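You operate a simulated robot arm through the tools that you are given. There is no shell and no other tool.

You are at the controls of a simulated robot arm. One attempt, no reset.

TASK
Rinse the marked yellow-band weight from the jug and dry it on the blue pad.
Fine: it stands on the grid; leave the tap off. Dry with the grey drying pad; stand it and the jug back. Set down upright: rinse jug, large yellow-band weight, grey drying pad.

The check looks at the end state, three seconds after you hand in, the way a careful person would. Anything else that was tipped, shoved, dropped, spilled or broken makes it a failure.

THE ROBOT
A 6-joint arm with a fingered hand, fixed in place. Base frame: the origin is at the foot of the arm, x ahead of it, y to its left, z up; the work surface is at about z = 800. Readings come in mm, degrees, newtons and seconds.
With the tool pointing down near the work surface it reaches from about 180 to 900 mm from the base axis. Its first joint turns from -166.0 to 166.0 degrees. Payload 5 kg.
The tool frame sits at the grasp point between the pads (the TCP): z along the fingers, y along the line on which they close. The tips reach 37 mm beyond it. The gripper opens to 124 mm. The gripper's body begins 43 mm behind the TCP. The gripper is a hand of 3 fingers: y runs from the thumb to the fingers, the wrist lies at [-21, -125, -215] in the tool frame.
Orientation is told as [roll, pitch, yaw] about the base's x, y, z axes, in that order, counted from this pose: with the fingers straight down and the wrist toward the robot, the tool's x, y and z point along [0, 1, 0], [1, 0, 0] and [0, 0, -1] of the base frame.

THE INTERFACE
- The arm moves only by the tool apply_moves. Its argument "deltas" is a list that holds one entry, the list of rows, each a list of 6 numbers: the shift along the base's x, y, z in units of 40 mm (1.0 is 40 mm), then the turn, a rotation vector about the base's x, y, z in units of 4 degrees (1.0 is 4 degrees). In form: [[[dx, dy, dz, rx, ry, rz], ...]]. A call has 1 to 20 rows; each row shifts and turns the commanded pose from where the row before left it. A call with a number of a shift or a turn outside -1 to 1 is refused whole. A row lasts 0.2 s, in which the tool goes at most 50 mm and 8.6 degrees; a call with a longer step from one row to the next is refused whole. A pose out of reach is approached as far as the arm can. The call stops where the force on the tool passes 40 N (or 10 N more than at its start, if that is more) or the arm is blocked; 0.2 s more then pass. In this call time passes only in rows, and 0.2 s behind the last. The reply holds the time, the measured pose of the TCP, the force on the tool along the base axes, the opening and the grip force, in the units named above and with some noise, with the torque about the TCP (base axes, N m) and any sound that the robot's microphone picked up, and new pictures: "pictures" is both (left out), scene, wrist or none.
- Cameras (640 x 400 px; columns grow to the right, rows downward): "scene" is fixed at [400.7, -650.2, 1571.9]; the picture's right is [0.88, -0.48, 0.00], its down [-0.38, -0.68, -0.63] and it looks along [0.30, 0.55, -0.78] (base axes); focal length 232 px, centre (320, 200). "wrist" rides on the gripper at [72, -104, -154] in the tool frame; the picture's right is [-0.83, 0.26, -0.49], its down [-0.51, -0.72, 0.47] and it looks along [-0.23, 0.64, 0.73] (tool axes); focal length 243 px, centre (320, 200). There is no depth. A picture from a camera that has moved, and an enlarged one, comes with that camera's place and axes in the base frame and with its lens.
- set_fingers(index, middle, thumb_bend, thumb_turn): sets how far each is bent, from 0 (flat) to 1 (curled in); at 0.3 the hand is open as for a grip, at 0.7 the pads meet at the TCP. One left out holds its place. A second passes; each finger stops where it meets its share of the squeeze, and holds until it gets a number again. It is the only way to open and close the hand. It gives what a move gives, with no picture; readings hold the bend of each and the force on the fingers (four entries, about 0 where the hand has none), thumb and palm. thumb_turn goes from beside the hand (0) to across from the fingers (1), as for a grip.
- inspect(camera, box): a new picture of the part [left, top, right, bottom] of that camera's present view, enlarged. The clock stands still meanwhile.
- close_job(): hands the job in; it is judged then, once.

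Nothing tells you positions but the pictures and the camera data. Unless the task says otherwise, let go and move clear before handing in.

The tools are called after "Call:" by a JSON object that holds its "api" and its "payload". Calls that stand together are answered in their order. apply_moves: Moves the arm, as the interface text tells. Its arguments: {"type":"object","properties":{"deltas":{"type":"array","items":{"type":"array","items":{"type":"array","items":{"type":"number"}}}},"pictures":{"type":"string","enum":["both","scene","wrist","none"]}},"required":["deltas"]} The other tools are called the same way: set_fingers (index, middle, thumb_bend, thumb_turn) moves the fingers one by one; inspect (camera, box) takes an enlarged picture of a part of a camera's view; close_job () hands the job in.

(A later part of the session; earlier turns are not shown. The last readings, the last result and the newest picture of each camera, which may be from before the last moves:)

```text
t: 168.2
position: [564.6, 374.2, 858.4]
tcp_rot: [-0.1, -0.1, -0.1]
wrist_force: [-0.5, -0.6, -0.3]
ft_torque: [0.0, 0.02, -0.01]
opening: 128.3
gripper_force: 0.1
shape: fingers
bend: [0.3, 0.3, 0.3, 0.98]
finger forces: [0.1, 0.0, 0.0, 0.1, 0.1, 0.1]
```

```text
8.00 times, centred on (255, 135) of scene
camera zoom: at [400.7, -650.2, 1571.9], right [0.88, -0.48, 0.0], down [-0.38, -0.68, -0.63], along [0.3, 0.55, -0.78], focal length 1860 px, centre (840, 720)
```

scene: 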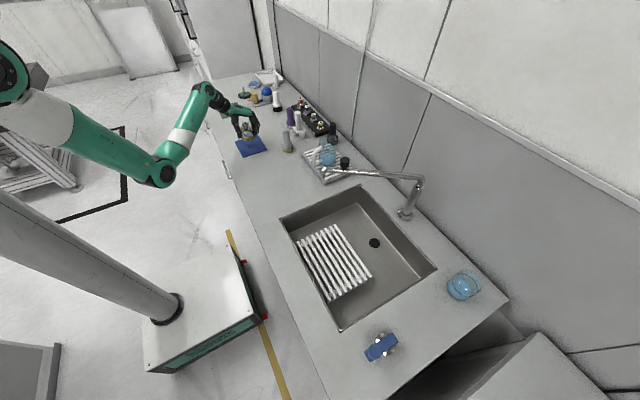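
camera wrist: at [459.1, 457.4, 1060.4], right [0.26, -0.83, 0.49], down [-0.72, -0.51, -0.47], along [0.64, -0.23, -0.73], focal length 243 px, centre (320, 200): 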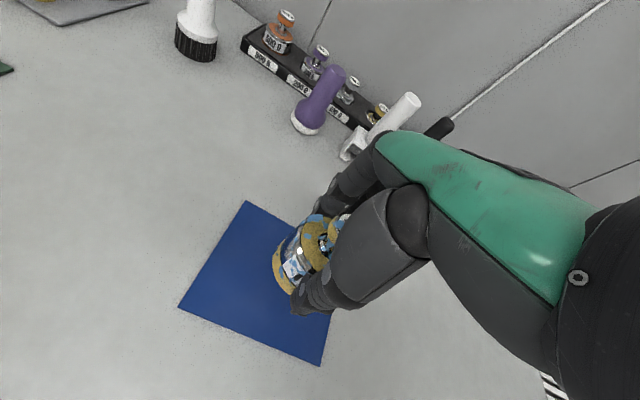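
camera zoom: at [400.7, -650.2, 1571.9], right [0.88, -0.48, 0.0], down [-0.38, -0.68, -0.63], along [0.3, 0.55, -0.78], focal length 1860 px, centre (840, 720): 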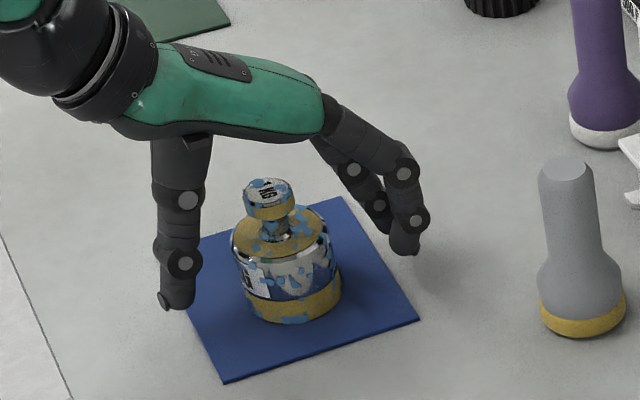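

The weight stands upright and wet on the blue pad. I'll raise the hand clear and go over to the grey drying pad.

Call:
{"api": "apply_moves", "payload": {"deltas": [[[0, 0, 0.5, 0, 0, 0], [0, 0, 0.9, 0, 0, 0], [0, 0, 1, 0, 0, 0], [0, 0, 1, 0, 0, 0], [0.6, -0.42, 0.4, 0, 0, 0], [0.75, -0.53, 0, 0, 0, 0], [0.75, -0.53, 0, 0, 0, 0], [0.75, -0.53, 0, 0, 0, 0], [0.6, -0.42, 0, 0, 0, 0], [0.3, -0.21, 0, 0, 0, 0]]], "pictures": "both"}}

Call:
{"api": "set_fingers", "payload": {"index": 0.46, "middle": 0.46, "thumb_bend": 0.46}}

Call:
{"api": "inspect", "payload": {"camera": "wrist", "box": [100, 160, 400, 400]}}

Call:
{"api": "inspect", "payload": {"camera": "scene", "box": [230, 80, 330, 170]}}

```text
t: 170.4
position: [714.9, 266.9, 1011.3]
tcp_rot: [-0.1, -0.1, 0.2]
wrist_force: [0.1, -0.2, -0.1]
ft_torque: [0.03, 0.0, -0.01]
opening: 128.4
gripper_force: 0.0
shape: fingers
bend: [0.3, 0.3, 0.3, 0.98]
finger forces: [0.0, 0.1, 0.1, 0.1, 0.1, 0.0]
camera wrist: at [609.8, 338.9, 1162.9], right [0.26, -0.83, 0.49], down [-0.72, -0.51, -0.47], along [0.64, -0.23, -0.73], focal length 243 px, centre (320, 200)
```

scene: 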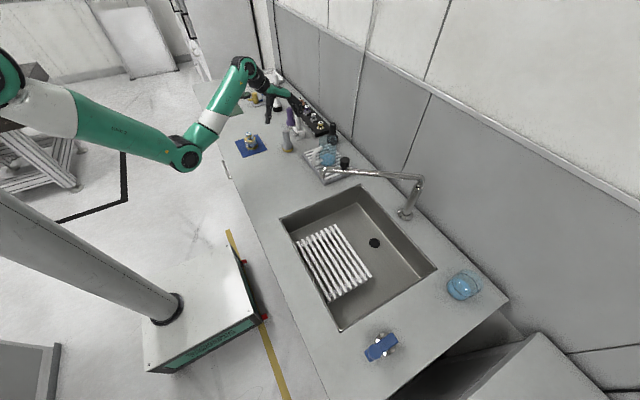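
wrist: 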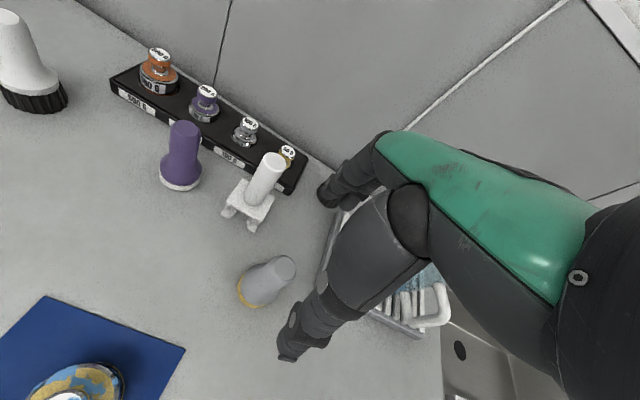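

```text
t: 171.4
position: [714.7, 266.6, 1010.8]
tcp_rot: [-0.1, 0.0, -0.1]
wrist_force: [-0.1, -0.5, 0.1]
ft_torque: [-0.01, 0.03, -0.02]
opening: 80.5
gripper_force: 0.1
shape: fingers
bend: [0.46, 0.46, 0.46, 0.99]
finger forces: [0.1, 0.0, 0.0, 0.1, 0.1, 0.0]
```

```text
1.67 times, centred on (250, 280) of wrist
camera zoom: at [609.6, 339.0, 1162.8], right [0.26, -0.83, 0.49], down [-0.72, -0.51, -0.47], along [0.64, -0.23, -0.73], focal length 404 px, centre (437, 67)
```

zoom: 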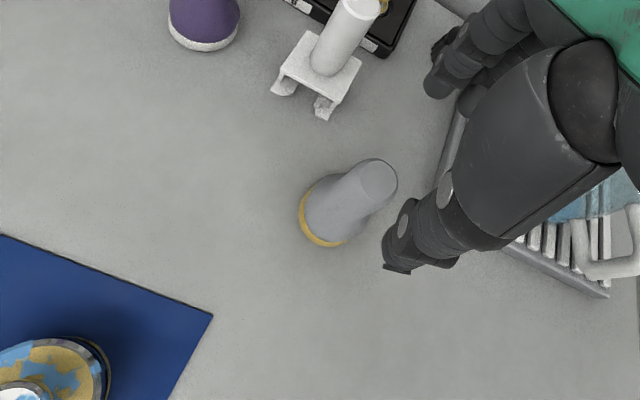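

```text
4.44 times, centred on (280, 125) of scene
camera zoom: at [400.7, -650.2, 1571.9], right [0.88, -0.48, 0.0], down [-0.38, -0.68, -0.63], along [0.3, 0.55, -0.78], focal length 1033 px, centre (498, 533)
```

zoom: 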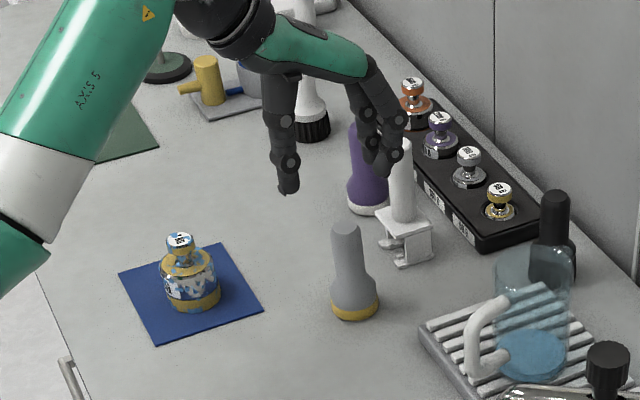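

The grey pad's axis measures (718, 268), handle top near z 904. I'll come straight down over its handle with the hand half open.

Call:
{"api": "apply_moves", "payload": {"deltas": [[[0.1, 0.03, -0.5, 0, 0, 0], [0.08, 0.02, -0.6, 0, 0, 0]]], "pictures": "none"}}

Call:
{"api": "inspect", "payload": {"camera": "scene", "box": [255, 90, 325, 160]}}

Call:
{"api": "inspect", "payload": {"camera": "wrist", "box": [200, 160, 400, 360]}}

```text
t: 172.0
position: [721.8, 269.0, 965.4]
tcp_rot: [-0.2, -0.1, 0.0]
wrist_force: [-0.5, -1.0, 0.9]
ft_torque: [0.01, 0.01, 0.0]
opening: 80.8
gripper_force: 0.1
shape: fingers
bend: [0.46, 0.46, 0.46, 0.99]
finger forces: [0.0, 0.0, 0.0, 0.0, 0.0, 0.0]
```

```text
5.71 times, centred on (290, 125) of scene
camera zoom: at [400.7, -650.2, 1571.9], right [0.88, -0.48, 0.0], down [-0.38, -0.68, -0.63], along [0.3, 0.55, -0.78], focal length 1328 px, centre (491, 629)
```

zoom: 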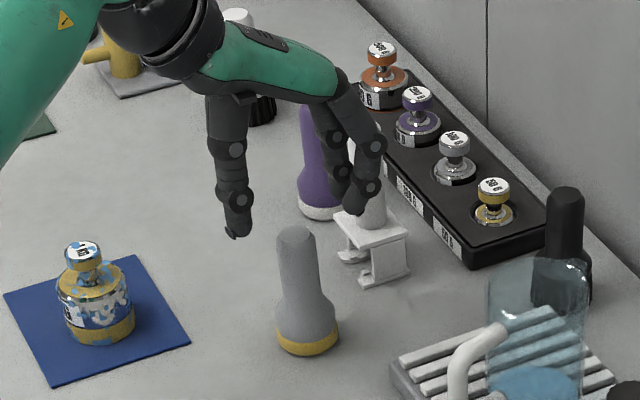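

```text
2.00 times, centred on (300, 260) of wrist
camera zoom: at [616.9, 341.4, 1117.7], right [0.26, -0.83, 0.49], down [-0.72, -0.51, -0.47], along [0.64, -0.23, -0.73], focal length 485 px, centre (360, 80)
```

zoom: 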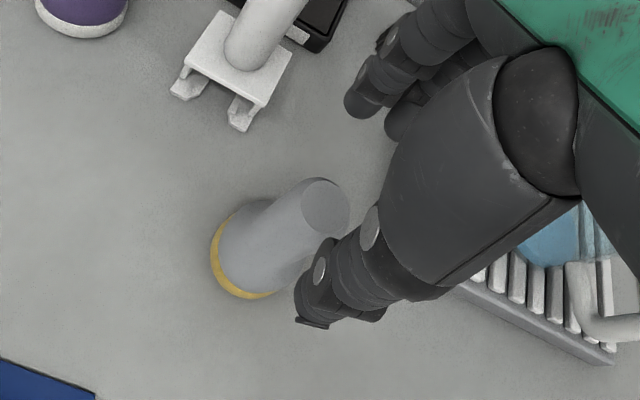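

Well centred over the handle. Descending to grip it.

Call:
{"api": "apply_moves", "payload": {"deltas": [[[0, 0, -0.6, 0, 0, 0], [0, 0, -0.6, 0, 0, 0], [0, 0, -0.62, 0, 0, 0]]], "pictures": "none"}}

Call:
{"api": "set_fingers", "payload": {"index": 0.56, "middle": 0.56, "thumb_bend": 0.56}}

Call:
{"api": "inspect", "payload": {"camera": "scene", "box": [260, 100, 320, 160]}}

Call:
{"api": "inspect", "payload": {"camera": "wrist", "box": [220, 160, 400, 340]}}

```text
t: 172.8
position: [719.1, 270.5, 893.8]
tcp_rot: [0.0, 0.0, 0.0]
wrist_force: [-0.7, -0.6, -0.7]
ft_torque: [-0.01, -0.03, 0.01]
opening: 80.6
gripper_force: 0.0
shape: fingers
bend: [0.46, 0.46, 0.46, 0.99]
finger forces: [0.0, 0.0, 0.0, 0.0, 0.0, 0.0]
```

```text
t: 173.8
position: [719.0, 268.8, 893.1]
tcp_rot: [-0.1, 0.0, 0.0]
wrist_force: [-1.0, -0.2, -0.5]
ft_torque: [0.01, -0.01, 0.02]
opening: 49.5
gripper_force: 0.1
shape: fingers
bend: [0.56, 0.56, 0.56, 1.0]
finger forces: [0.0, 0.1, 0.0, 0.0, 0.0, 0.0]
```

```text
6.67 times, centred on (290, 130) of scene
camera zoom: at [400.7, -650.2, 1571.9], right [0.88, -0.48, 0.0], down [-0.38, -0.68, -0.63], along [0.3, 0.55, -0.78], focal length 1550 px, centre (520, 667)
```

zoom: 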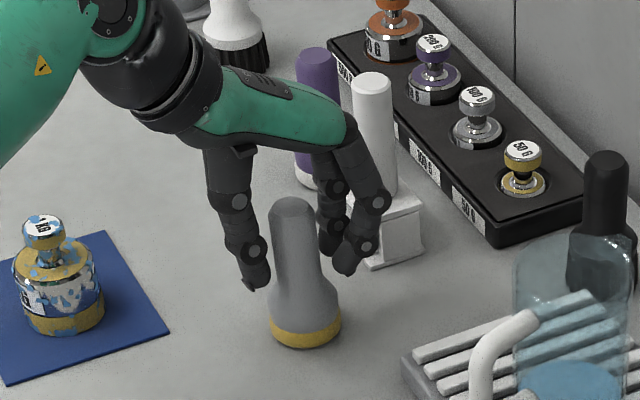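

```text
2.22 times, centred on (310, 250) of wrist
camera zoom: at [614.4, 342.1, 1045.8], right [0.26, -0.83, 0.49], down [-0.72, -0.51, -0.47], along [0.64, -0.23, -0.73], focal length 539 px, centre (342, 89)
```

zoom: 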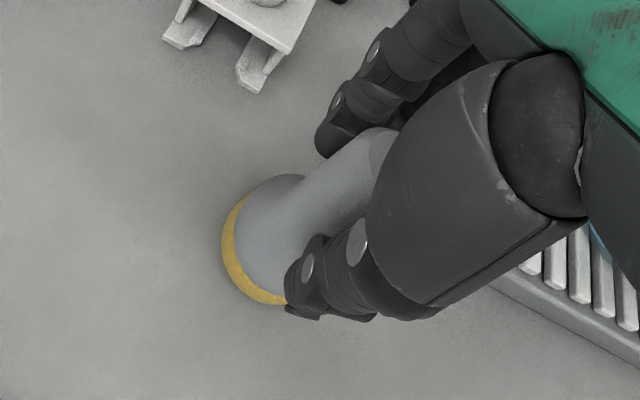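

The digits bracket the handle. Closing onto it in small steps.

Call:
{"api": "set_fingers", "payload": {"index": 0.61, "middle": 0.61, "thumb_bend": 0.61}}

Call:
{"api": "inspect", "payload": {"camera": "scene", "box": [260, 100, 320, 160]}}

Call:
{"api": "inspect", "payload": {"camera": "wrist", "box": [220, 160, 400, 340]}}

```text
t: 174.8
position: [719.0, 270.9, 894.3]
tcp_rot: [-0.1, 0.0, 0.0]
wrist_force: [0.3, 0.4, 0.3]
ft_torque: [0.02, 0.0, 0.0]
opening: 36.6
gripper_force: 1.6
shape: fingers
bend: [0.6, 0.61, 0.6, 1.0]
finger forces: [0.8, 0.1, 0.0, 0.1, 0.9, 0.1]
```

```text
6.67 times, centred on (290, 130) of scene
camera zoom: at [400.7, -650.2, 1571.9], right [0.88, -0.48, 0.0], down [-0.38, -0.68, -0.63], along [0.3, 0.55, -0.78], focal length 1550 px, centre (520, 667)
```

zoom: 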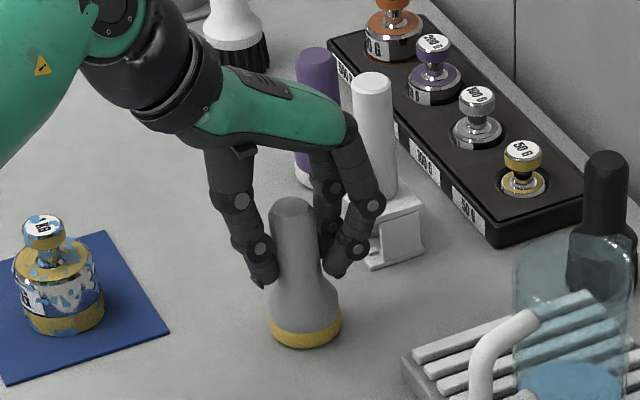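

```text
2.22 times, centred on (310, 250) of wrist
camera zoom: at [614.4, 342.1, 1045.8], right [0.26, -0.83, 0.49], down [-0.72, -0.51, -0.47], along [0.64, -0.23, -0.73], focal length 539 px, centre (342, 89)
```

zoom: 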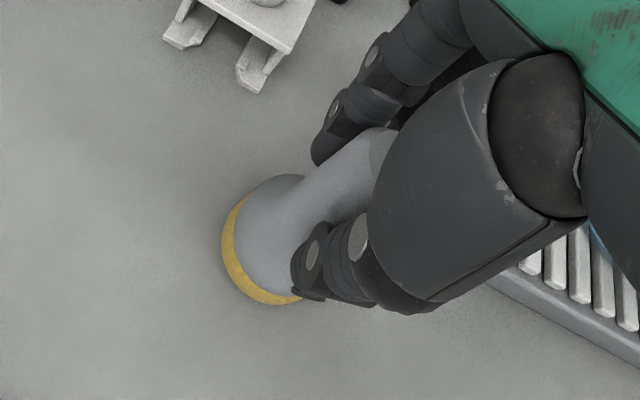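

All touching at about 36 mm. Tightening moderately.

Call:
{"api": "set_fingers", "payload": {"index": 0.67, "middle": 0.68, "thumb_bend": 0.67}}

Call:
{"api": "inspect", "payload": {"camera": "scene", "box": [260, 100, 320, 160]}}

Call:
{"api": "inspect", "payload": {"camera": "wrist", "box": [220, 160, 400, 340]}}

```text
t: 175.8
position: [719.9, 270.5, 892.1]
tcp_rot: [-0.1, -0.1, 0.0]
wrist_force: [0.3, 0.1, 0.1]
ft_torque: [0.02, -0.03, 0.0]
opening: 33.9
gripper_force: 8.0
shape: fingers
bend: [0.62, 0.65, 0.61, 1.0]
finger forces: [4.8, 3.4, 0.0, 0.0, 8.4, 0.0]
```

```text
6.67 times, centred on (290, 130) of scene
camera zoom: at [400.7, -650.2, 1571.9], right [0.88, -0.48, 0.0], down [-0.38, -0.68, -0.63], along [0.3, 0.55, -0.78], focal length 1550 px, centre (520, 667)
```

zoom: 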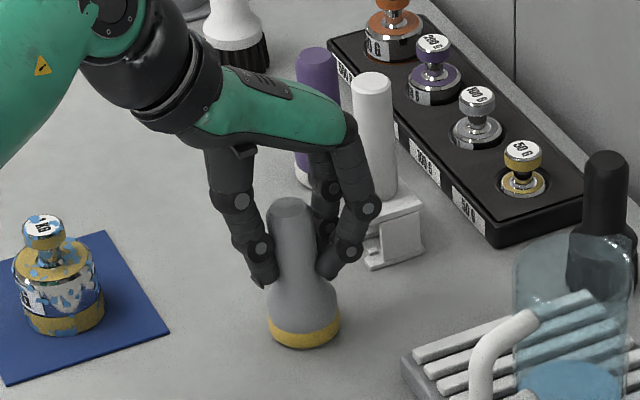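

```text
2.22 times, centred on (310, 250) of wrist
camera zoom: at [614.4, 342.1, 1045.8], right [0.26, -0.83, 0.49], down [-0.72, -0.51, -0.47], along [0.64, -0.23, -0.73], focal length 539 px, centre (342, 89)
```

zoom: 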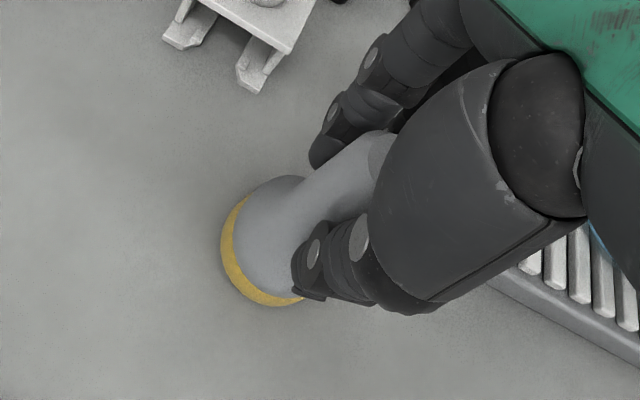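

Upright and held. A bit firmer, since the pad will be pressed against the weight.

Call:
{"api": "set_fingers", "payload": {"index": 0.72, "middle": 0.74, "thumb_bend": 0.72}}

Call:
{"api": "apply_moves", "payload": {"deltas": [[[0, 0, 0.1, 0, 0, 0], [0, 0, 0.2, 0, 0, 0], [0, 0, 0.2, 0, 0, 0]]], "pictures": "none"}}

Call:
{"api": "inspect", "payload": {"camera": "scene", "box": [260, 100, 320, 160]}}

Call:
{"api": "inspect", "payload": {"camera": "wrist", "box": [220, 160, 400, 340]}}

```text
t: 176.8
position: [719.1, 269.6, 893.3]
tcp_rot: [-0.1, 0.1, -0.1]
wrist_force: [0.0, 0.0, 0.5]
ft_torque: [-0.05, 0.05, 0.03]
opening: 32.6
gripper_force: 20.8
shape: fingers
bend: [0.62, 0.66, 0.61, 1.0]
finger forces: [11.3, 10.5, 0.0, 0.0, 19.7, 0.0]
```

```text
t: 177.6
position: [720.6, 269.2, 912.6]
tcp_rot: [0.0, 0.0, -0.1]
wrist_force: [0.0, 0.6, -1.2]
ft_torque: [-0.03, 0.0, 0.03]
opening: 32.5
gripper_force: 20.8
shape: fingers
bend: [0.62, 0.66, 0.61, 1.0]
finger forces: [11.4, 10.5, 0.1, 0.0, 19.6, 0.0]
```

```text
6.67 times, centred on (290, 130) of scene
camera zoom: at [400.7, -650.2, 1571.9], right [0.88, -0.48, 0.0], down [-0.38, -0.68, -0.63], along [0.3, 0.55, -0.78], focal length 1550 px, centre (520, 667)
```

zoom: 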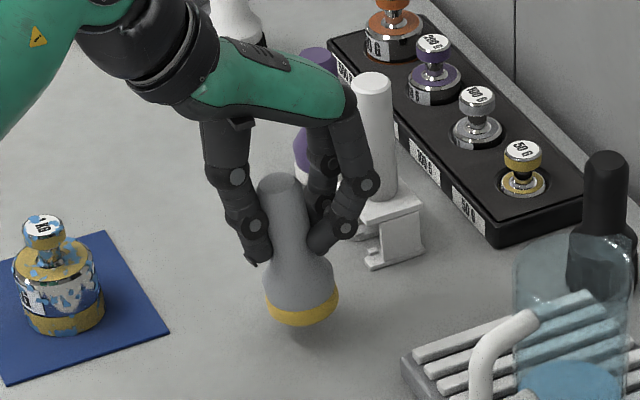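

```text
2.22 times, centred on (310, 250) of wrist
camera zoom: at [615.4, 341.8, 1065.8], right [0.26, -0.83, 0.49], down [-0.72, -0.51, -0.47], along [0.64, -0.23, -0.73], focal length 539 px, centre (342, 89)
```

zoom: 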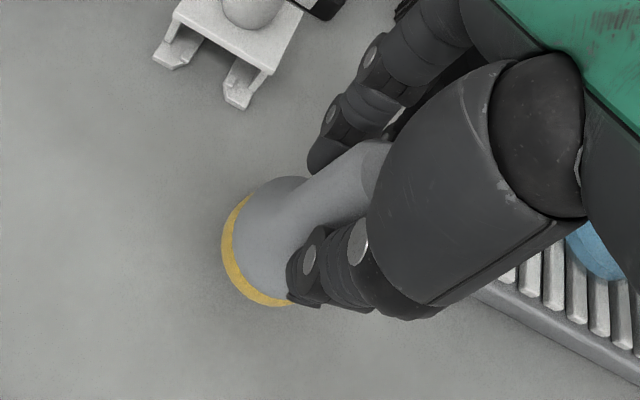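

The drying pad is in hand. I'll lift it and bring it over the weight.

Call:
{"api": "apply_moves", "payload": {"deltas": [[[0, 0, 0.6, 0, 0, 0], [0, 0, 0.9, 0, 0, 0], [0, 0, 0.9, 0, 0, 0], [-0.3, 0.2, 0.4, 0, 0, 0], [-0.6, 0.38, 0, 0, 0, 0], [-0.7, 0.45, 0, 0, 0, 0], [-0.7, 0.45, 0, 0, 0, 0], [-0.7, 0.45, 0, 0, 0, 0], [-0.5, 0.32, 0, 0, 0, 0], [-0.3, 0.2, 0, 0, 0, 0]]], "pictures": "both"}}

Call:
{"api": "inspect", "payload": {"camera": "scene", "box": [220, 80, 300, 170]}}

Call:
{"api": "inspect", "payload": {"camera": "wrist", "box": [140, 180, 380, 400]}}

```text
t: 179.8
position: [570.0, 367.2, 1027.1]
tcp_rot: [-0.1, -0.1, -0.1]
wrist_force: [0.6, 0.8, -1.1]
ft_torque: [-0.03, -0.02, 0.01]
opening: 32.5
gripper_force: 20.5
shape: fingers
bend: [0.62, 0.66, 0.61, 1.0]
finger forces: [11.4, 10.5, 0.1, 0.0, 19.6, 0.0]
camera wrist: at [464.1, 440.0, 1178.6], right [0.26, -0.83, 0.49], down [-0.72, -0.51, -0.47], along [0.64, -0.23, -0.73], focal length 243 px, centre (320, 200)
```

scene: 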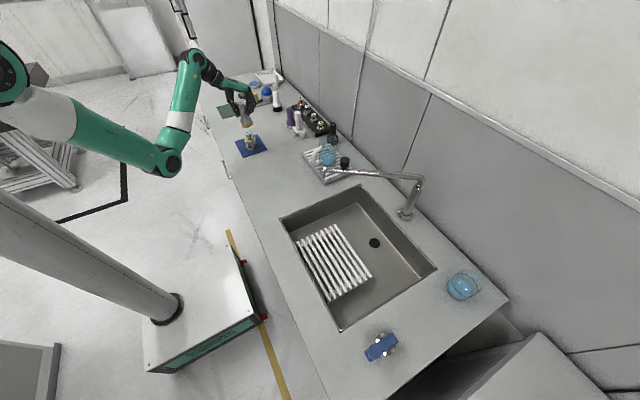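
wrist: 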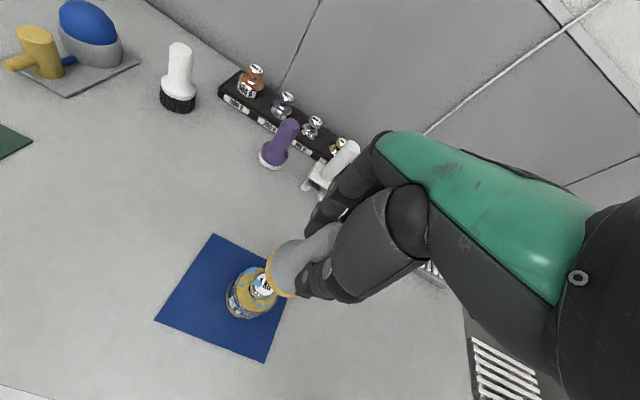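

```text
4.44 times, centred on (260, 125) of scene
camera zoom: at [400.7, -650.2, 1571.9], right [0.88, -0.48, 0.0], down [-0.38, -0.68, -0.63], along [0.3, 0.55, -0.78], focal length 1033 px, centre (587, 533)
```

zoom: 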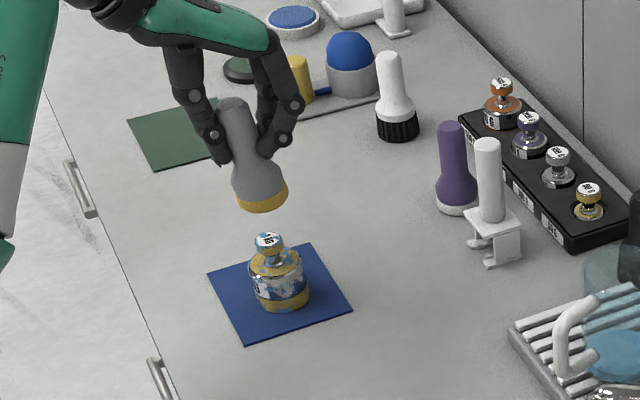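

```text
1.82 times, centred on (260, 290) of wrist
camera zoom: at [464.1, 440.0, 1178.6], right [0.26, -0.83, 0.49], down [-0.72, -0.51, -0.47], along [0.64, -0.23, -0.73], focal length 441 px, centre (429, 36)
```

zoom: 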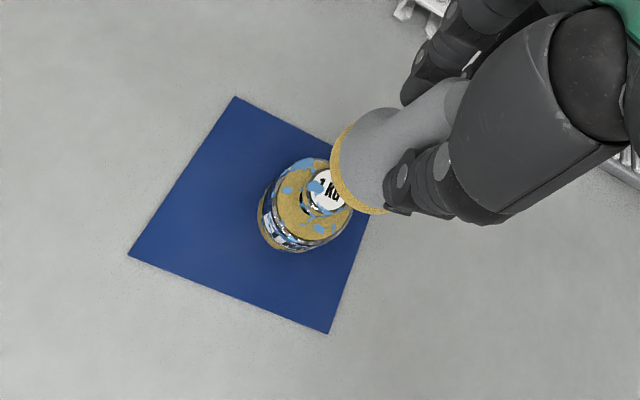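

The pad face is above the weight. I'll align it and lower it gently onto the knob.

Call:
{"api": "apply_moves", "payload": {"deltas": [[[-0.1, 0.02, -0.3, 0, 0, 0], [-0.1, 0, -0.3, 0, 0, 0], [0, 0, -0.2, 0, 0, 0], [0, 0, -0.1, 0, 0, 0]]], "pictures": "none"}}

Call:
{"api": "inspect", "payload": {"camera": "scene", "box": [225, 90, 285, 160]}}

Call:
{"api": "inspect", "payload": {"camera": "wrist", "box": [200, 180, 380, 360]}}

```text
t: 180.8
position: [561.1, 368.1, 989.4]
tcp_rot: [-0.1, -0.1, 0.1]
wrist_force: [0.0, -0.2, -1.3]
ft_torque: [0.01, -0.02, 0.02]
opening: 32.8
gripper_force: 20.9
shape: fingers
bend: [0.62, 0.66, 0.61, 1.0]
finger forces: [11.4, 10.5, 0.0, 0.0, 19.5, 0.0]
```

```text
5.71 times, centred on (255, 125) of scene
camera zoom: at [400.7, -650.2, 1571.9], right [0.88, -0.48, 0.0], down [-0.38, -0.68, -0.63], along [0.3, 0.55, -0.78], focal length 1328 px, centre (691, 629)
```

zoom: 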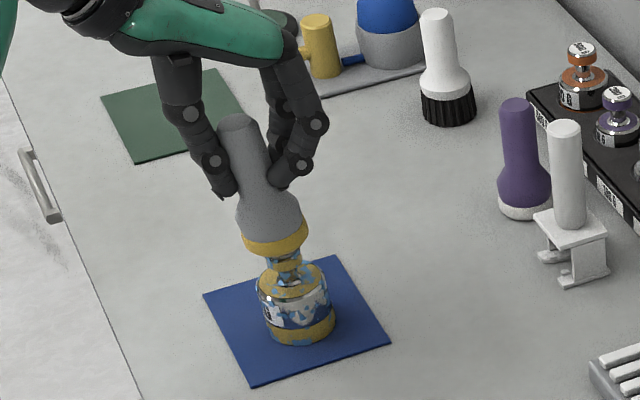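

```text
2.22 times, centred on (290, 270) of wrist
camera zoom: at [455.9, 440.9, 1142.0], right [0.26, -0.83, 0.49], down [-0.72, -0.51, -0.47], along [0.64, -0.23, -0.73], focal length 539 px, centre (387, 44)
```

zoom: 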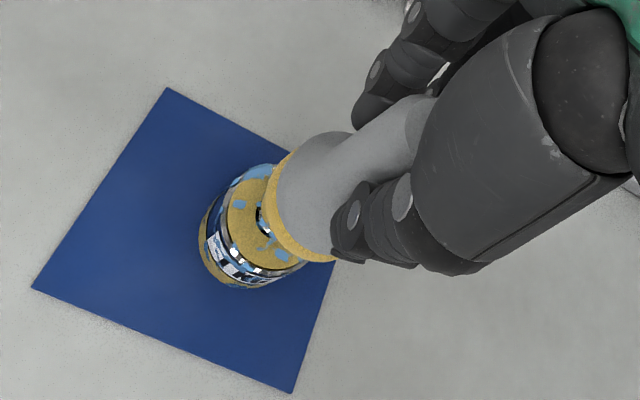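

The pad is just above the knob; shifting about 6 mm and lowering in fine steps to contact.

Call:
{"api": "apply_moves", "payload": {"deltas": [[[0.15, -0.08, -0.05, 0, 0, 0], [0, 0, -0.05, 0, 0, 0]]], "pictures": "none"}}

Call:
{"api": "apply_moves", "payload": {"deltas": [[[0, 0, -0.05, 0, 0, 0], [0, 0, -0.05, 0, 0, 0]]], "pictures": "none"}}

Call:
{"api": "inspect", "payload": {"camera": "scene", "box": [235, 105, 275, 155]}}

```text
t: 181.4
position: [565.8, 365.7, 985.5]
tcp_rot: [-0.1, 0.1, 0.0]
wrist_force: [0.1, -0.4, -1.4]
ft_torque: [0.02, 0.0, 0.03]
opening: 32.8
gripper_force: 20.9
shape: fingers
bend: [0.62, 0.66, 0.61, 1.0]
finger forces: [11.4, 10.6, 0.1, 0.0, 19.6, 0.0]
```

```text
t: 182.0
position: [566.7, 364.7, 982.0]
tcp_rot: [-0.1, 0.0, 0.0]
wrist_force: [0.1, -0.7, -0.8]
ft_torque: [0.01, -0.02, 0.03]
opening: 32.5
gripper_force: 20.5
shape: fingers
bend: [0.62, 0.66, 0.61, 1.0]
finger forces: [11.4, 10.7, 0.0, 0.1, 19.4, 0.0]
```

```text
8.00 times, centred on (255, 130) of scene
camera zoom: at [400.7, -650.2, 1571.9], right [0.88, -0.48, 0.0], down [-0.38, -0.68, -0.63], along [0.3, 0.55, -0.78], focal length 1860 px, centre (840, 760)
```

zoom: 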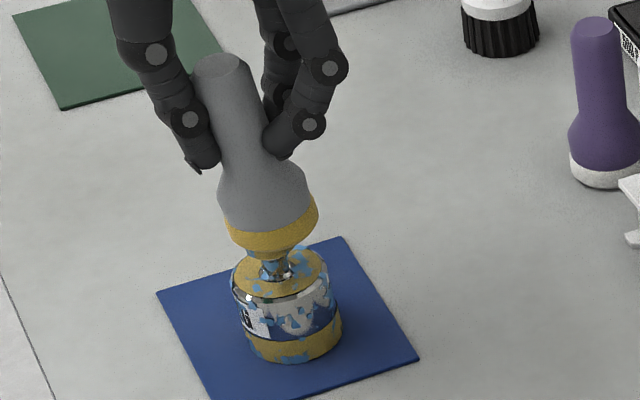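

Call:
{"api": "apply_moves", "payload": {"deltas": [[[0, 0, -0.05, 0, 0, 0], [0, 0, -0.05, 0, 0, 0]]], "pictures": "none"}}

Call:
{"api": "apply_moves", "payload": {"deltas": [[[0, 0, -0.05, 0, 0, 0], [0, 0, -0.03, 0, 0, 0]]], "pictures": "none"}}

Call:
{"api": "inspect", "payload": {"camera": "scene", "box": [235, 105, 275, 155]}}

```text
t: 182.6
position: [566.5, 365.8, 977.3]
tcp_rot: [-0.2, -0.2, 0.0]
wrist_force: [-0.6, 0.2, -0.3]
ft_torque: [0.03, -0.02, 0.0]
opening: 32.5
gripper_force: 20.7
shape: fingers
bend: [0.62, 0.66, 0.61, 1.0]
finger forces: [11.3, 10.6, 0.0, 0.0, 19.5, 0.0]
```

```text
t: 183.2
position: [566.7, 365.0, 975.0]
tcp_rot: [0.0, -0.2, -0.1]
wrist_force: [1.1, -1.8, 10.9]
ft_torque: [-0.02, 0.19, 0.05]
opening: 32.2
gripper_force: 22.0
shape: fingers
bend: [0.71, 0.72, 0.62, 1.0]
finger forces: [11.8, 12.0, 0.0, 0.0, 20.0, 0.1]
```

```text
8.00 times, centred on (255, 130) of scene
camera zoom: at [400.7, -650.2, 1571.9], right [0.88, -0.48, 0.0], down [-0.38, -0.68, -0.63], along [0.3, 0.55, -0.78], focal length 1860 px, centre (840, 760)
```

zoom: 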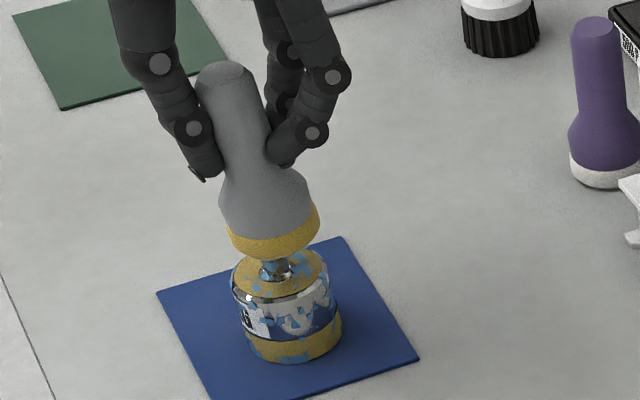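

The pad pressed on the knob with about 10 N. I'll ease off, rub a few millimetres, then lift to see what it dried.

Call:
{"api": "apply_moves", "payload": {"deltas": [[[0.05, 0, 0.03, 0, 0, 0], [0.05, 0, 0, 0, 0, 0], [-0.1, 0.05, 0, 0, 0, 0], [-0.05, 0.05, 0, 0, 0, 0], [0, -0.1, 0, 0, 0, 0], [0.05, -0.05, 0, 0, 0, 0], [0, 0.05, 0, 0, 0, 0]]], "pictures": "none"}}

Call:
{"api": "apply_moves", "payload": {"deltas": [[[0, 0, 0.3, 0, 0, 0], [0, 0, 0.5, 0, 0, 0], [0.3, -0.5, 0.5, 0, 0, 0], [0.3, -0.5, 0.3, 0, 0, 0], [0.3, -0.5, 0, 0, 0, 0]]], "pictures": "both"}}

Call:
{"api": "inspect", "payload": {"camera": "scene", "box": [230, 110, 280, 160]}}

Call:
{"api": "inspect", "payload": {"camera": "wrist", "box": [100, 180, 360, 400]}}

```text
t: 184.8
position: [566.8, 365.5, 975.3]
tcp_rot: [-0.1, -0.1, 0.0]
wrist_force: [0.4, -1.0, 3.2]
ft_torque: [-0.02, 0.05, 0.04]
opening: 32.2
gripper_force: 21.0
shape: fingers
bend: [0.71, 0.72, 0.62, 1.0]
finger forces: [11.5, 11.0, 0.1, 0.0, 19.5, 0.0]
```

```text
t: 186.0
position: [601.8, 304.8, 1040.8]
tcp_rot: [-0.2, 0.0, 0.1]
wrist_force: [0.5, -0.2, -1.4]
ft_torque: [-0.04, -0.01, 0.0]
opening: 32.5
gripper_force: 21.1
shape: fingers
bend: [0.71, 0.72, 0.62, 1.0]
finger forces: [11.8, 10.5, 0.0, 0.1, 19.2, 0.1]
camera wrist: at [497.1, 376.7, 1191.9], right [0.26, -0.83, 0.49], down [-0.72, -0.51, -0.47], along [0.64, -0.23, -0.73], focal length 243 px, centre (320, 200)
```

scene: 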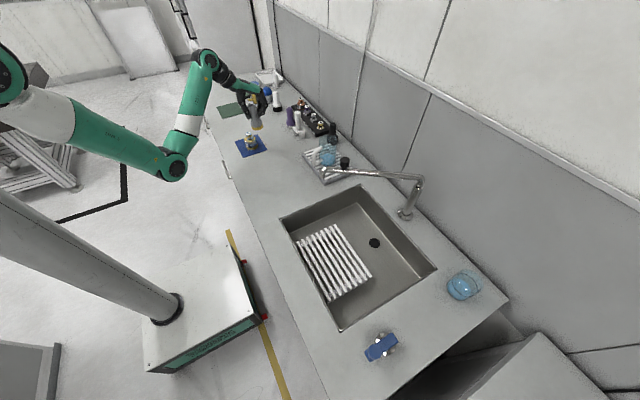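
wrist: 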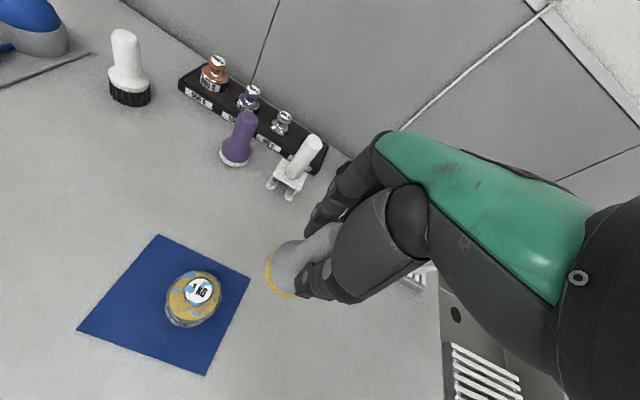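

```text
8.00 times, centred on (255, 135) of scene
camera zoom: at [400.7, -650.2, 1571.9], right [0.88, -0.48, 0.0], down [-0.38, -0.68, -0.63], along [0.3, 0.55, -0.78], focal length 1860 px, centre (840, 720)
```

zoom: 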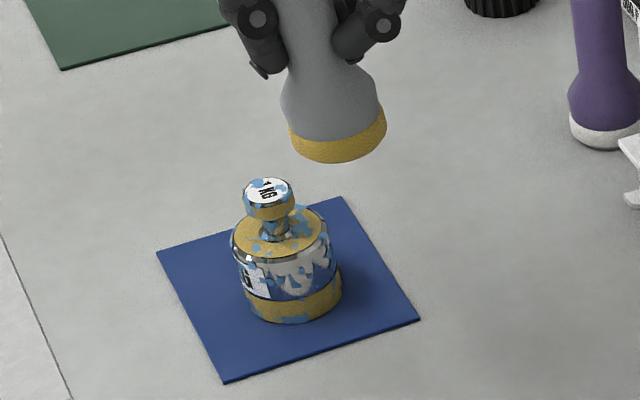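

```text
1.82 times, centred on (230, 290) of wrist
camera zoom: at [497.1, 376.7, 1191.9], right [0.26, -0.83, 0.49], down [-0.72, -0.51, -0.47], along [0.64, -0.23, -0.73], focal length 441 px, centre (484, 36)
```

zoom: 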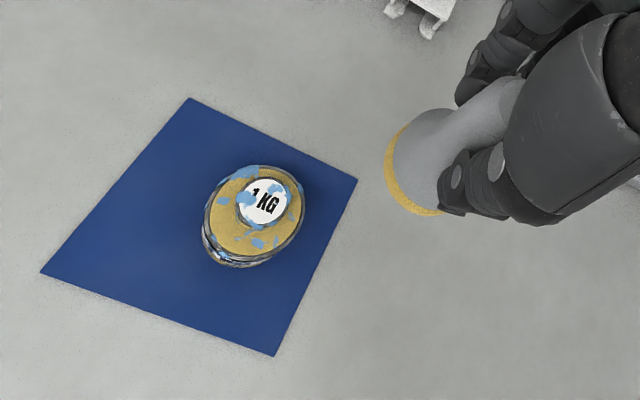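

The part of the knob the pad touched is now dry, so drying is local to where the felt touches. Let me look closely at where wet patches remain.

Call:
{"api": "inspect", "payload": {"camera": "wrist", "box": [160, 260, 225, 335]}}

Call:
{"api": "inspect", "payload": {"camera": "scene", "box": [238, 126, 264, 152]}}

Call:
{"api": "inspect", "payload": {"camera": "scene", "box": [245, 85, 285, 135]}}

```text
5.33 times, centred on (192, 298) of wrist
camera zoom: at [497.1, 376.7, 1191.9], right [0.26, -0.83, 0.49], down [-0.72, -0.51, -0.47], along [0.64, -0.23, -0.73], focal length 1294 px, centre (1000, -320)
```

zoom: 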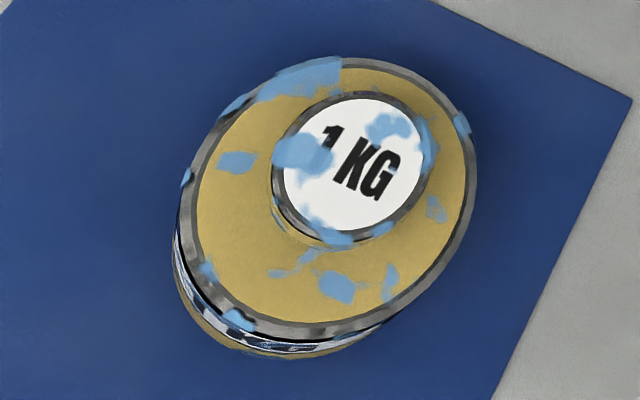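

```text
15.38 times, centred on (251, 139) of scene
camera zoom: at [400.7, -650.2, 1571.9], right [0.88, -0.48, 0.0], down [-0.38, -0.68, -0.63], along [0.3, 0.55, -0.78], focal length 3576 px, centre (1382, 1138)
```

zoom: 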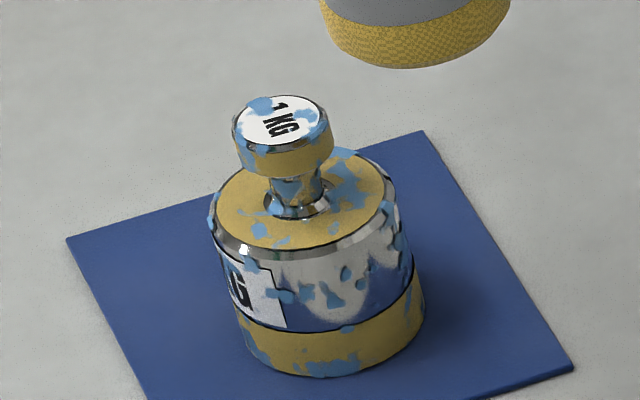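

```text
8.00 times, centred on (265, 110) of scene
camera zoom: at [400.7, -650.2, 1571.9], right [0.88, -0.48, 0.0], down [-0.38, -0.68, -0.63], along [0.3, 0.55, -0.78], focal length 1860 px, centre (760, 920)
```

zoom: 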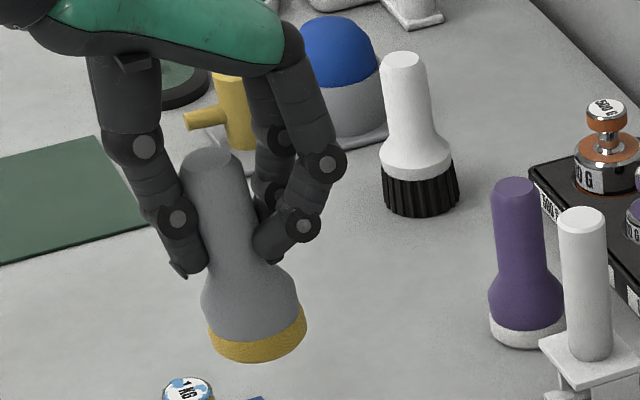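

The felt is the yellow cloth layer, slightly domed. I'll press it again, better centred on the knob, and rub longer, then compare the same picture.

Call:
{"api": "apply_moves", "payload": {"deltas": [[[-0.5, 0.84, 0, 0, 0, 0], [-0.51, 0.84, 0, 0, 0, 0], [0, 0, -0.6, 0, 0, 0], [0, 0, -0.6, 0, 0, 0], [0, 0, -0.25, 0, 0, 0]]], "pictures": "none"}}

Call:
{"api": "apply_moves", "payload": {"deltas": [[[0, 0, -0.05, 0, 0, 0], [0, 0, -0.05, 0, 0, 0]]], "pictures": "none"}}

Call:
{"api": "inspect", "payload": {"camera": "scene", "box": [235, 105, 275, 155]}}

```text
t: 187.2
position: [561.3, 371.6, 980.1]
tcp_rot: [-0.1, -0.1, 0.0]
wrist_force: [-0.7, -0.6, -0.6]
ft_torque: [0.01, 0.02, 0.01]
opening: 32.3
gripper_force: 20.5
shape: fingers
bend: [0.71, 0.72, 0.62, 1.0]
finger forces: [11.8, 10.4, 0.0, 0.0, 19.0, 0.1]
```

```text
t: 187.8
position: [562.1, 372.7, 976.2]
tcp_rot: [-0.1, -0.1, 0.1]
wrist_force: [0.0, 0.4, -1.6]
ft_torque: [0.0, -0.01, -0.02]
opening: 32.5
gripper_force: 20.9
shape: fingers
bend: [0.71, 0.72, 0.62, 1.0]
finger forces: [11.8, 10.4, 0.1, 0.0, 19.0, 0.0]
```

```text
8.00 times, centred on (255, 130) of scene
camera zoom: at [400.7, -650.2, 1571.9], right [0.88, -0.48, 0.0], down [-0.38, -0.68, -0.63], along [0.3, 0.55, -0.78], focal length 1860 px, centre (840, 760)
```

zoom: 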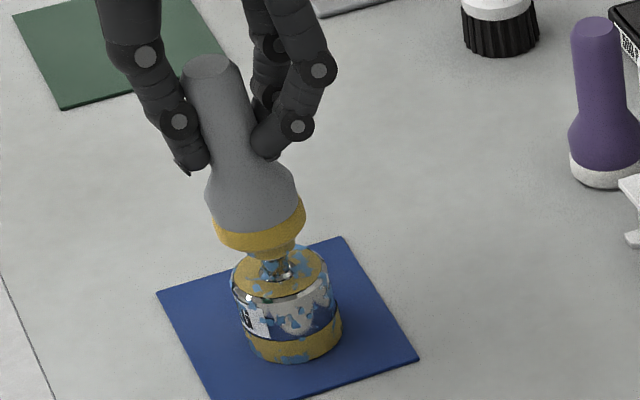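

By the scene view it is still slightly left of the knob; I'll move halfway toward the first spot and press in.

Call:
{"api": "apply_moves", "payload": {"deltas": [[[0.06, -0.09, 0, 0, 0, 0], [0, 0, -0.04, 0, 0, 0]]], "pictures": "none"}}

Call:
{"api": "apply_moves", "payload": {"deltas": [[[0, 0, -0.04, 0, 0, 0], [0, 0, -0.03, 0, 0, 0]]], "pictures": "none"}}

```text
t: 188.4
position: [564.7, 368.7, 974.7]
tcp_rot: [-0.1, -0.1, 0.1]
wrist_force: [-0.3, 1.0, -0.1]
ft_torque: [-0.01, 0.01, 0.0]
opening: 32.2
gripper_force: 20.9
shape: fingers
bend: [0.71, 0.72, 0.62, 1.0]
finger forces: [11.8, 10.4, 0.0, 0.0, 19.0, 0.0]
```

```text
t: 189.0
position: [565.4, 368.8, 973.8]
tcp_rot: [0.0, -0.2, 0.0]
wrist_force: [-0.4, -1.7, 13.5]
ft_torque: [-0.03, 0.25, 0.02]
opening: 32.4
gripper_force: 22.0
shape: fingers
bend: [0.71, 0.72, 0.62, 1.0]
finger forces: [12.1, 12.1, 0.0, 0.0, 20.2, 0.0]
```

Firm contact (13 N), bearing on the knob's left edge because the pad sits slightly tilted in my grip. I'll rub in small circles here, then level the pad by tilting the hand.

Call:
{"api": "apply_moves", "payload": {"deltas": [[[0, 0, 0.03, 0, 0, 0], [0.12, 0, 0, 0, 0, 0], [0.12, 0, 0, 0, 0, 0], [0, 0.12, 0, 0, 0, 0], [-0.12, 0.1, 0, 0, 0, 0], [-0.12, 0, 0, 0, 0, 0], [-0.12, -0.1, 0, 0, 0, 0], [0, -0.12, 0, 0, 0, 0], [0.12, -0.1, 0, 0, 0, 0], [0.12, 0, 0, 0, 0, 0], [0.1, 0.1, 0, 0, 0, 0], [-0.12, 0.1, 0, 0, 0, 0]]], "pictures": "none"}}

Call:
{"api": "apply_moves", "payload": {"deltas": [[[0, 0, 0.4, 0, 0, 0], [0.2, 0, 0.6, 0, 0, 0], [0.8, -0.5, 0.3, 0, 0, 0], [0.5, -0.5, 0, 0, 0, 0]]], "pictures": "none"}}

Call:
{"api": "inspect", "payload": {"camera": "scene", "box": [238, 126, 264, 152]}}

Call:
{"api": "inspect", "payload": {"camera": "wrist", "box": [130, 220, 250, 340]}}

```text
t: 191.6
position: [568.5, 372.3, 975.1]
tcp_rot: [-0.1, -0.1, 0.0]
wrist_force: [1.0, -1.5, 6.0]
ft_torque: [-0.04, 0.0, 0.06]
opening: 32.5
gripper_force: 21.9
shape: fingers
bend: [0.71, 0.72, 0.62, 1.0]
finger forces: [11.4, 12.6, 0.0, 0.1, 19.0, 0.0]
```

```text
t: 192.6
position: [628.2, 334.0, 1027.0]
tcp_rot: [-0.2, 0.0, 0.1]
wrist_force: [0.2, -0.3, -0.5]
ft_torque: [0.0, 0.01, -0.01]
opening: 32.6
gripper_force: 20.0
shape: fingers
bend: [0.71, 0.72, 0.62, 1.0]
finger forces: [11.5, 10.5, 0.0, 0.1, 18.5, 0.0]
```

```text
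15.38 times, centred on (251, 139) of scene
camera zoom: at [400.7, -650.2, 1571.9], right [0.88, -0.48, 0.0], down [-0.38, -0.68, -0.63], along [0.3, 0.55, -0.78], focal length 3576 px, centre (1382, 1138)
```

zoom: 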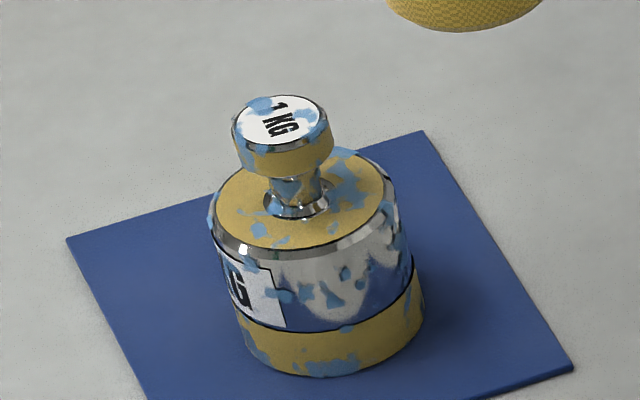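

```text
3.33 times, centred on (190, 280) of wrist
camera zoom: at [522.8, 405.8, 1178.5], right [0.26, -0.83, 0.49], down [-0.72, -0.51, -0.47], along [0.64, -0.23, -0.73], focal length 809 px, centre (753, -67)
```

zoom: 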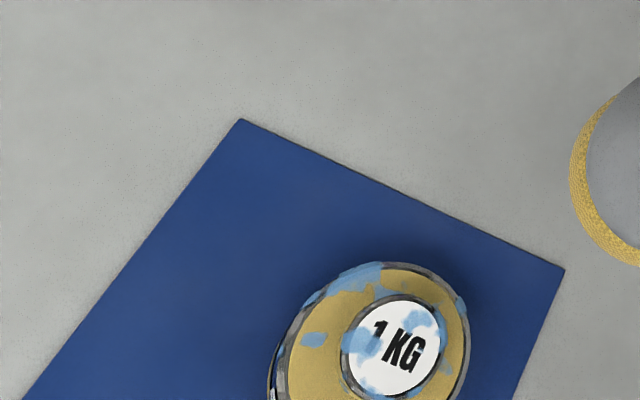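

The weight hasn't moved, but the patches on the knob are unchanged, so pressing on top isn't doing it. I'll try wiping the body's side with the felt edge, on the side facing the scene camera, to see its effect.

Call:
{"api": "apply_moves", "payload": {"deltas": [[[-0.6, -0.4, 0, 0, 0, 0], [-0.6, -0.4, 0, 0, 0, 0], [-0.6, -0.3, 0, 0, 0, 0], [0, 0, -0.7, 0, 0, 0], [0, 0, -0.8, 0, 0, 0], [0, 0, -0.8, 0, 0, 0], [0, 0, -0.6, 0, 0, 0]]], "pictures": "none"}}

Call:
{"api": "inspect", "payload": {"camera": "scene", "box": [225, 95, 285, 165]}}

Call:
{"api": "inspect", "payload": {"camera": "wrist", "box": [160, 180, 380, 380]}}

```text
t: 194.2
position: [556.9, 288.0, 908.1]
tcp_rot: [-0.1, -0.1, 0.1]
wrist_force: [0.0, 0.1, -1.4]
ft_torque: [0.01, 0.01, -0.03]
opening: 32.6
gripper_force: 20.2
shape: fingers
bend: [0.71, 0.72, 0.62, 1.0]
finger forces: [11.4, 10.2, 0.1, 0.0, 18.2, 0.0]
```

```text
5.71 times, centred on (255, 130) of scene
camera zoom: at [400.7, -650.2, 1571.9], right [0.88, -0.48, 0.0], down [-0.38, -0.68, -0.63], along [0.3, 0.55, -0.78], focal length 1328 px, centre (691, 600)
```

zoom: 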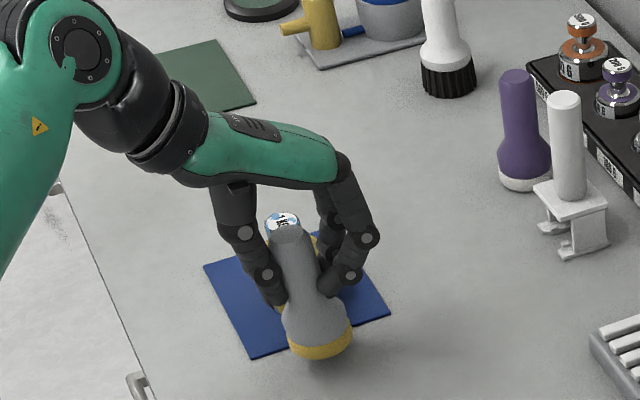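

```text
2.00 times, centred on (270, 280) of wrist
camera zoom: at [452.2, 359.7, 1060.8], right [0.26, -0.83, 0.49], down [-0.72, -0.51, -0.47], along [0.64, -0.23, -0.73], focal length 485 px, centre (420, 40)
```

zoom: 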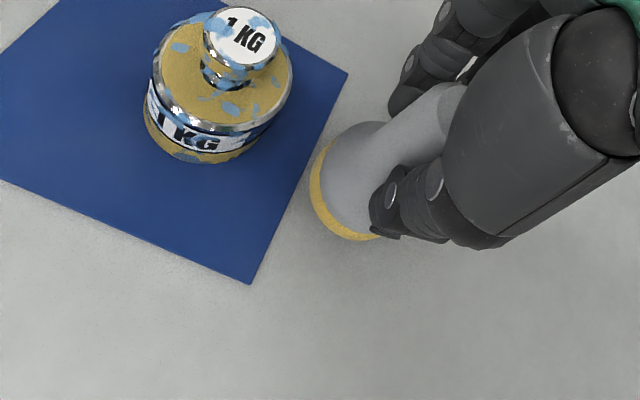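

The felt is beside the weight. I'll move it toward the body until it touches lightly.

Call:
{"api": "apply_moves", "payload": {"deltas": [[[0, 0.2, 0, 0, 0, 0], [0, 0.2, 0, 0, 0, 0]]], "pictures": "none"}}

Call:
{"api": "apply_moves", "payload": {"deltas": [[[0, 0.07, 0, 0, 0, 0], [0, 0.07, 0, 0, 0, 0]]], "pictures": "none"}}

Call:
{"api": "apply_moves", "payload": {"deltas": [[[0, 0.05, 0, 0, 0, 0], [0, 0.05, 0, 0, 0, 0]]], "pictures": "none"}}

```text
t: 194.8
position: [555.5, 303.8, 909.4]
tcp_rot: [0.0, 0.0, 0.1]
wrist_force: [-0.6, 0.3, -1.0]
ft_torque: [-0.02, -0.01, 0.02]
opening: 32.5
gripper_force: 19.8
shape: fingers
bend: [0.71, 0.72, 0.62, 1.0]
finger forces: [11.5, 10.3, 0.1, 0.1, 18.3, 0.0]
```

```text
t: 195.4
position: [556.7, 310.4, 909.6]
tcp_rot: [-0.1, -0.2, 0.0]
wrist_force: [-0.6, -0.3, -1.2]
ft_torque: [0.01, -0.02, 0.0]
opening: 32.1
gripper_force: 20.4
shape: fingers
bend: [0.71, 0.72, 0.62, 1.0]
finger forces: [11.6, 10.3, 0.0, 0.0, 18.3, 0.0]
```

```text
t: 196.0
position: [556.5, 314.1, 910.4]
tcp_rot: [-0.1, -0.1, 0.0]
wrist_force: [0.3, -0.9, -1.1]
ft_torque: [0.04, -0.01, -0.02]
opening: 32.3
gripper_force: 20.0
shape: fingers
bend: [0.71, 0.72, 0.62, 1.0]
finger forces: [11.5, 10.3, 0.0, 0.1, 18.3, 0.1]
```

Call:
{"api": "inspect", "payload": {"camera": "wrist", "box": [180, 160, 360, 320]}}

Call:
{"api": "apply_moves", "payload": {"deltas": [[[0, 0.05, 0, 0, 0, 0], [0, 0.05, 0, 0, 0, 0]]], "pictures": "none"}}

```text
2.50 times, centred on (270, 240) of wrist
camera zoom: at [452.1, 386.3, 1061.5], right [0.26, -0.83, 0.49], down [-0.72, -0.51, -0.47], along [0.64, -0.23, -0.73], focal length 606 px, centre (445, 100)
```

zoom: 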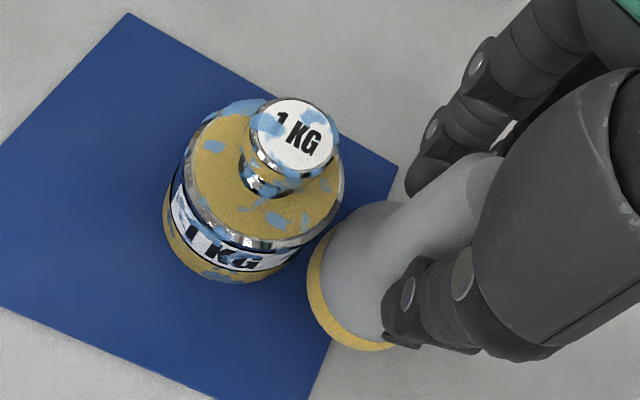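

```text
t: 196.6
position: [556.9, 318.7, 909.5]
tcp_rot: [-0.2, 0.0, 0.0]
wrist_force: [0.3, 0.0, -0.7]
ft_torque: [0.01, 0.0, 0.0]
opening: 32.4
gripper_force: 20.0
shape: fingers
bend: [0.71, 0.72, 0.62, 1.0]
finger forces: [11.5, 10.3, 0.0, 0.0, 18.3, 0.0]
```

Close but not touching yet. Continuing in small steps.

Call:
{"api": "apply_moves", "payload": {"deltas": [[[0, 0.05, 0, 0, 0, 0], [0, 0.05, 0, 0, 0, 0]]], "pictures": "none"}}

Call:
{"api": "apply_moves", "payload": {"deltas": [[[0, 0.04, 0, 0, 0, 0], [0, 0.04, 0, 0, 0, 0]]], "pictures": "none"}}

Call:
{"api": "inspect", "payload": {"camera": "wrist", "box": [180, 160, 360, 320]}}

```text
t: 197.2
position: [556.2, 322.0, 910.6]
tcp_rot: [-0.2, 0.0, 0.0]
wrist_force: [0.5, -3.3, 0.3]
ft_torque: [-0.16, -0.05, -0.03]
opening: 32.6
gripper_force: 20.9
shape: fingers
bend: [0.71, 0.72, 0.62, 1.0]
finger forces: [10.6, 13.9, 0.0, 0.1, 18.7, 0.1]
```

```text
t: 197.8
position: [556.2, 325.9, 910.3]
tcp_rot: [-0.1, -0.2, -0.1]
wrist_force: [-1.1, -4.5, -0.8]
ft_torque: [-0.24, -0.01, -0.07]
opening: 32.6
gripper_force: 22.0
shape: fingers
bend: [0.71, 0.72, 0.62, 1.0]
finger forces: [10.4, 14.1, 0.1, 0.0, 18.7, 0.1]
```

```text
2.50 times, centred on (270, 240) of wrist
camera zoom: at [451.7, 397.6, 1062.3], right [0.26, -0.83, 0.49], down [-0.72, -0.51, -0.47], along [0.64, -0.23, -0.73], focal length 606 px, centre (445, 100)
```

zoom: 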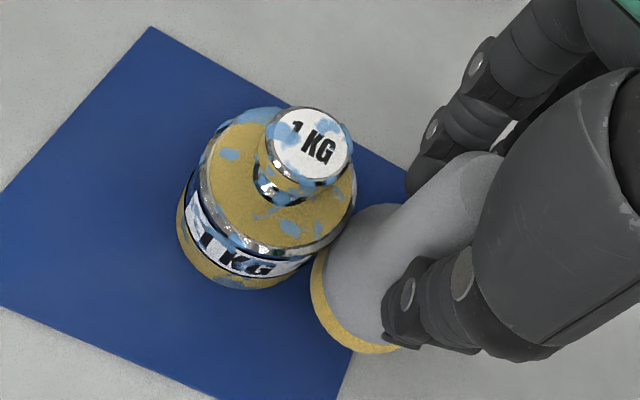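

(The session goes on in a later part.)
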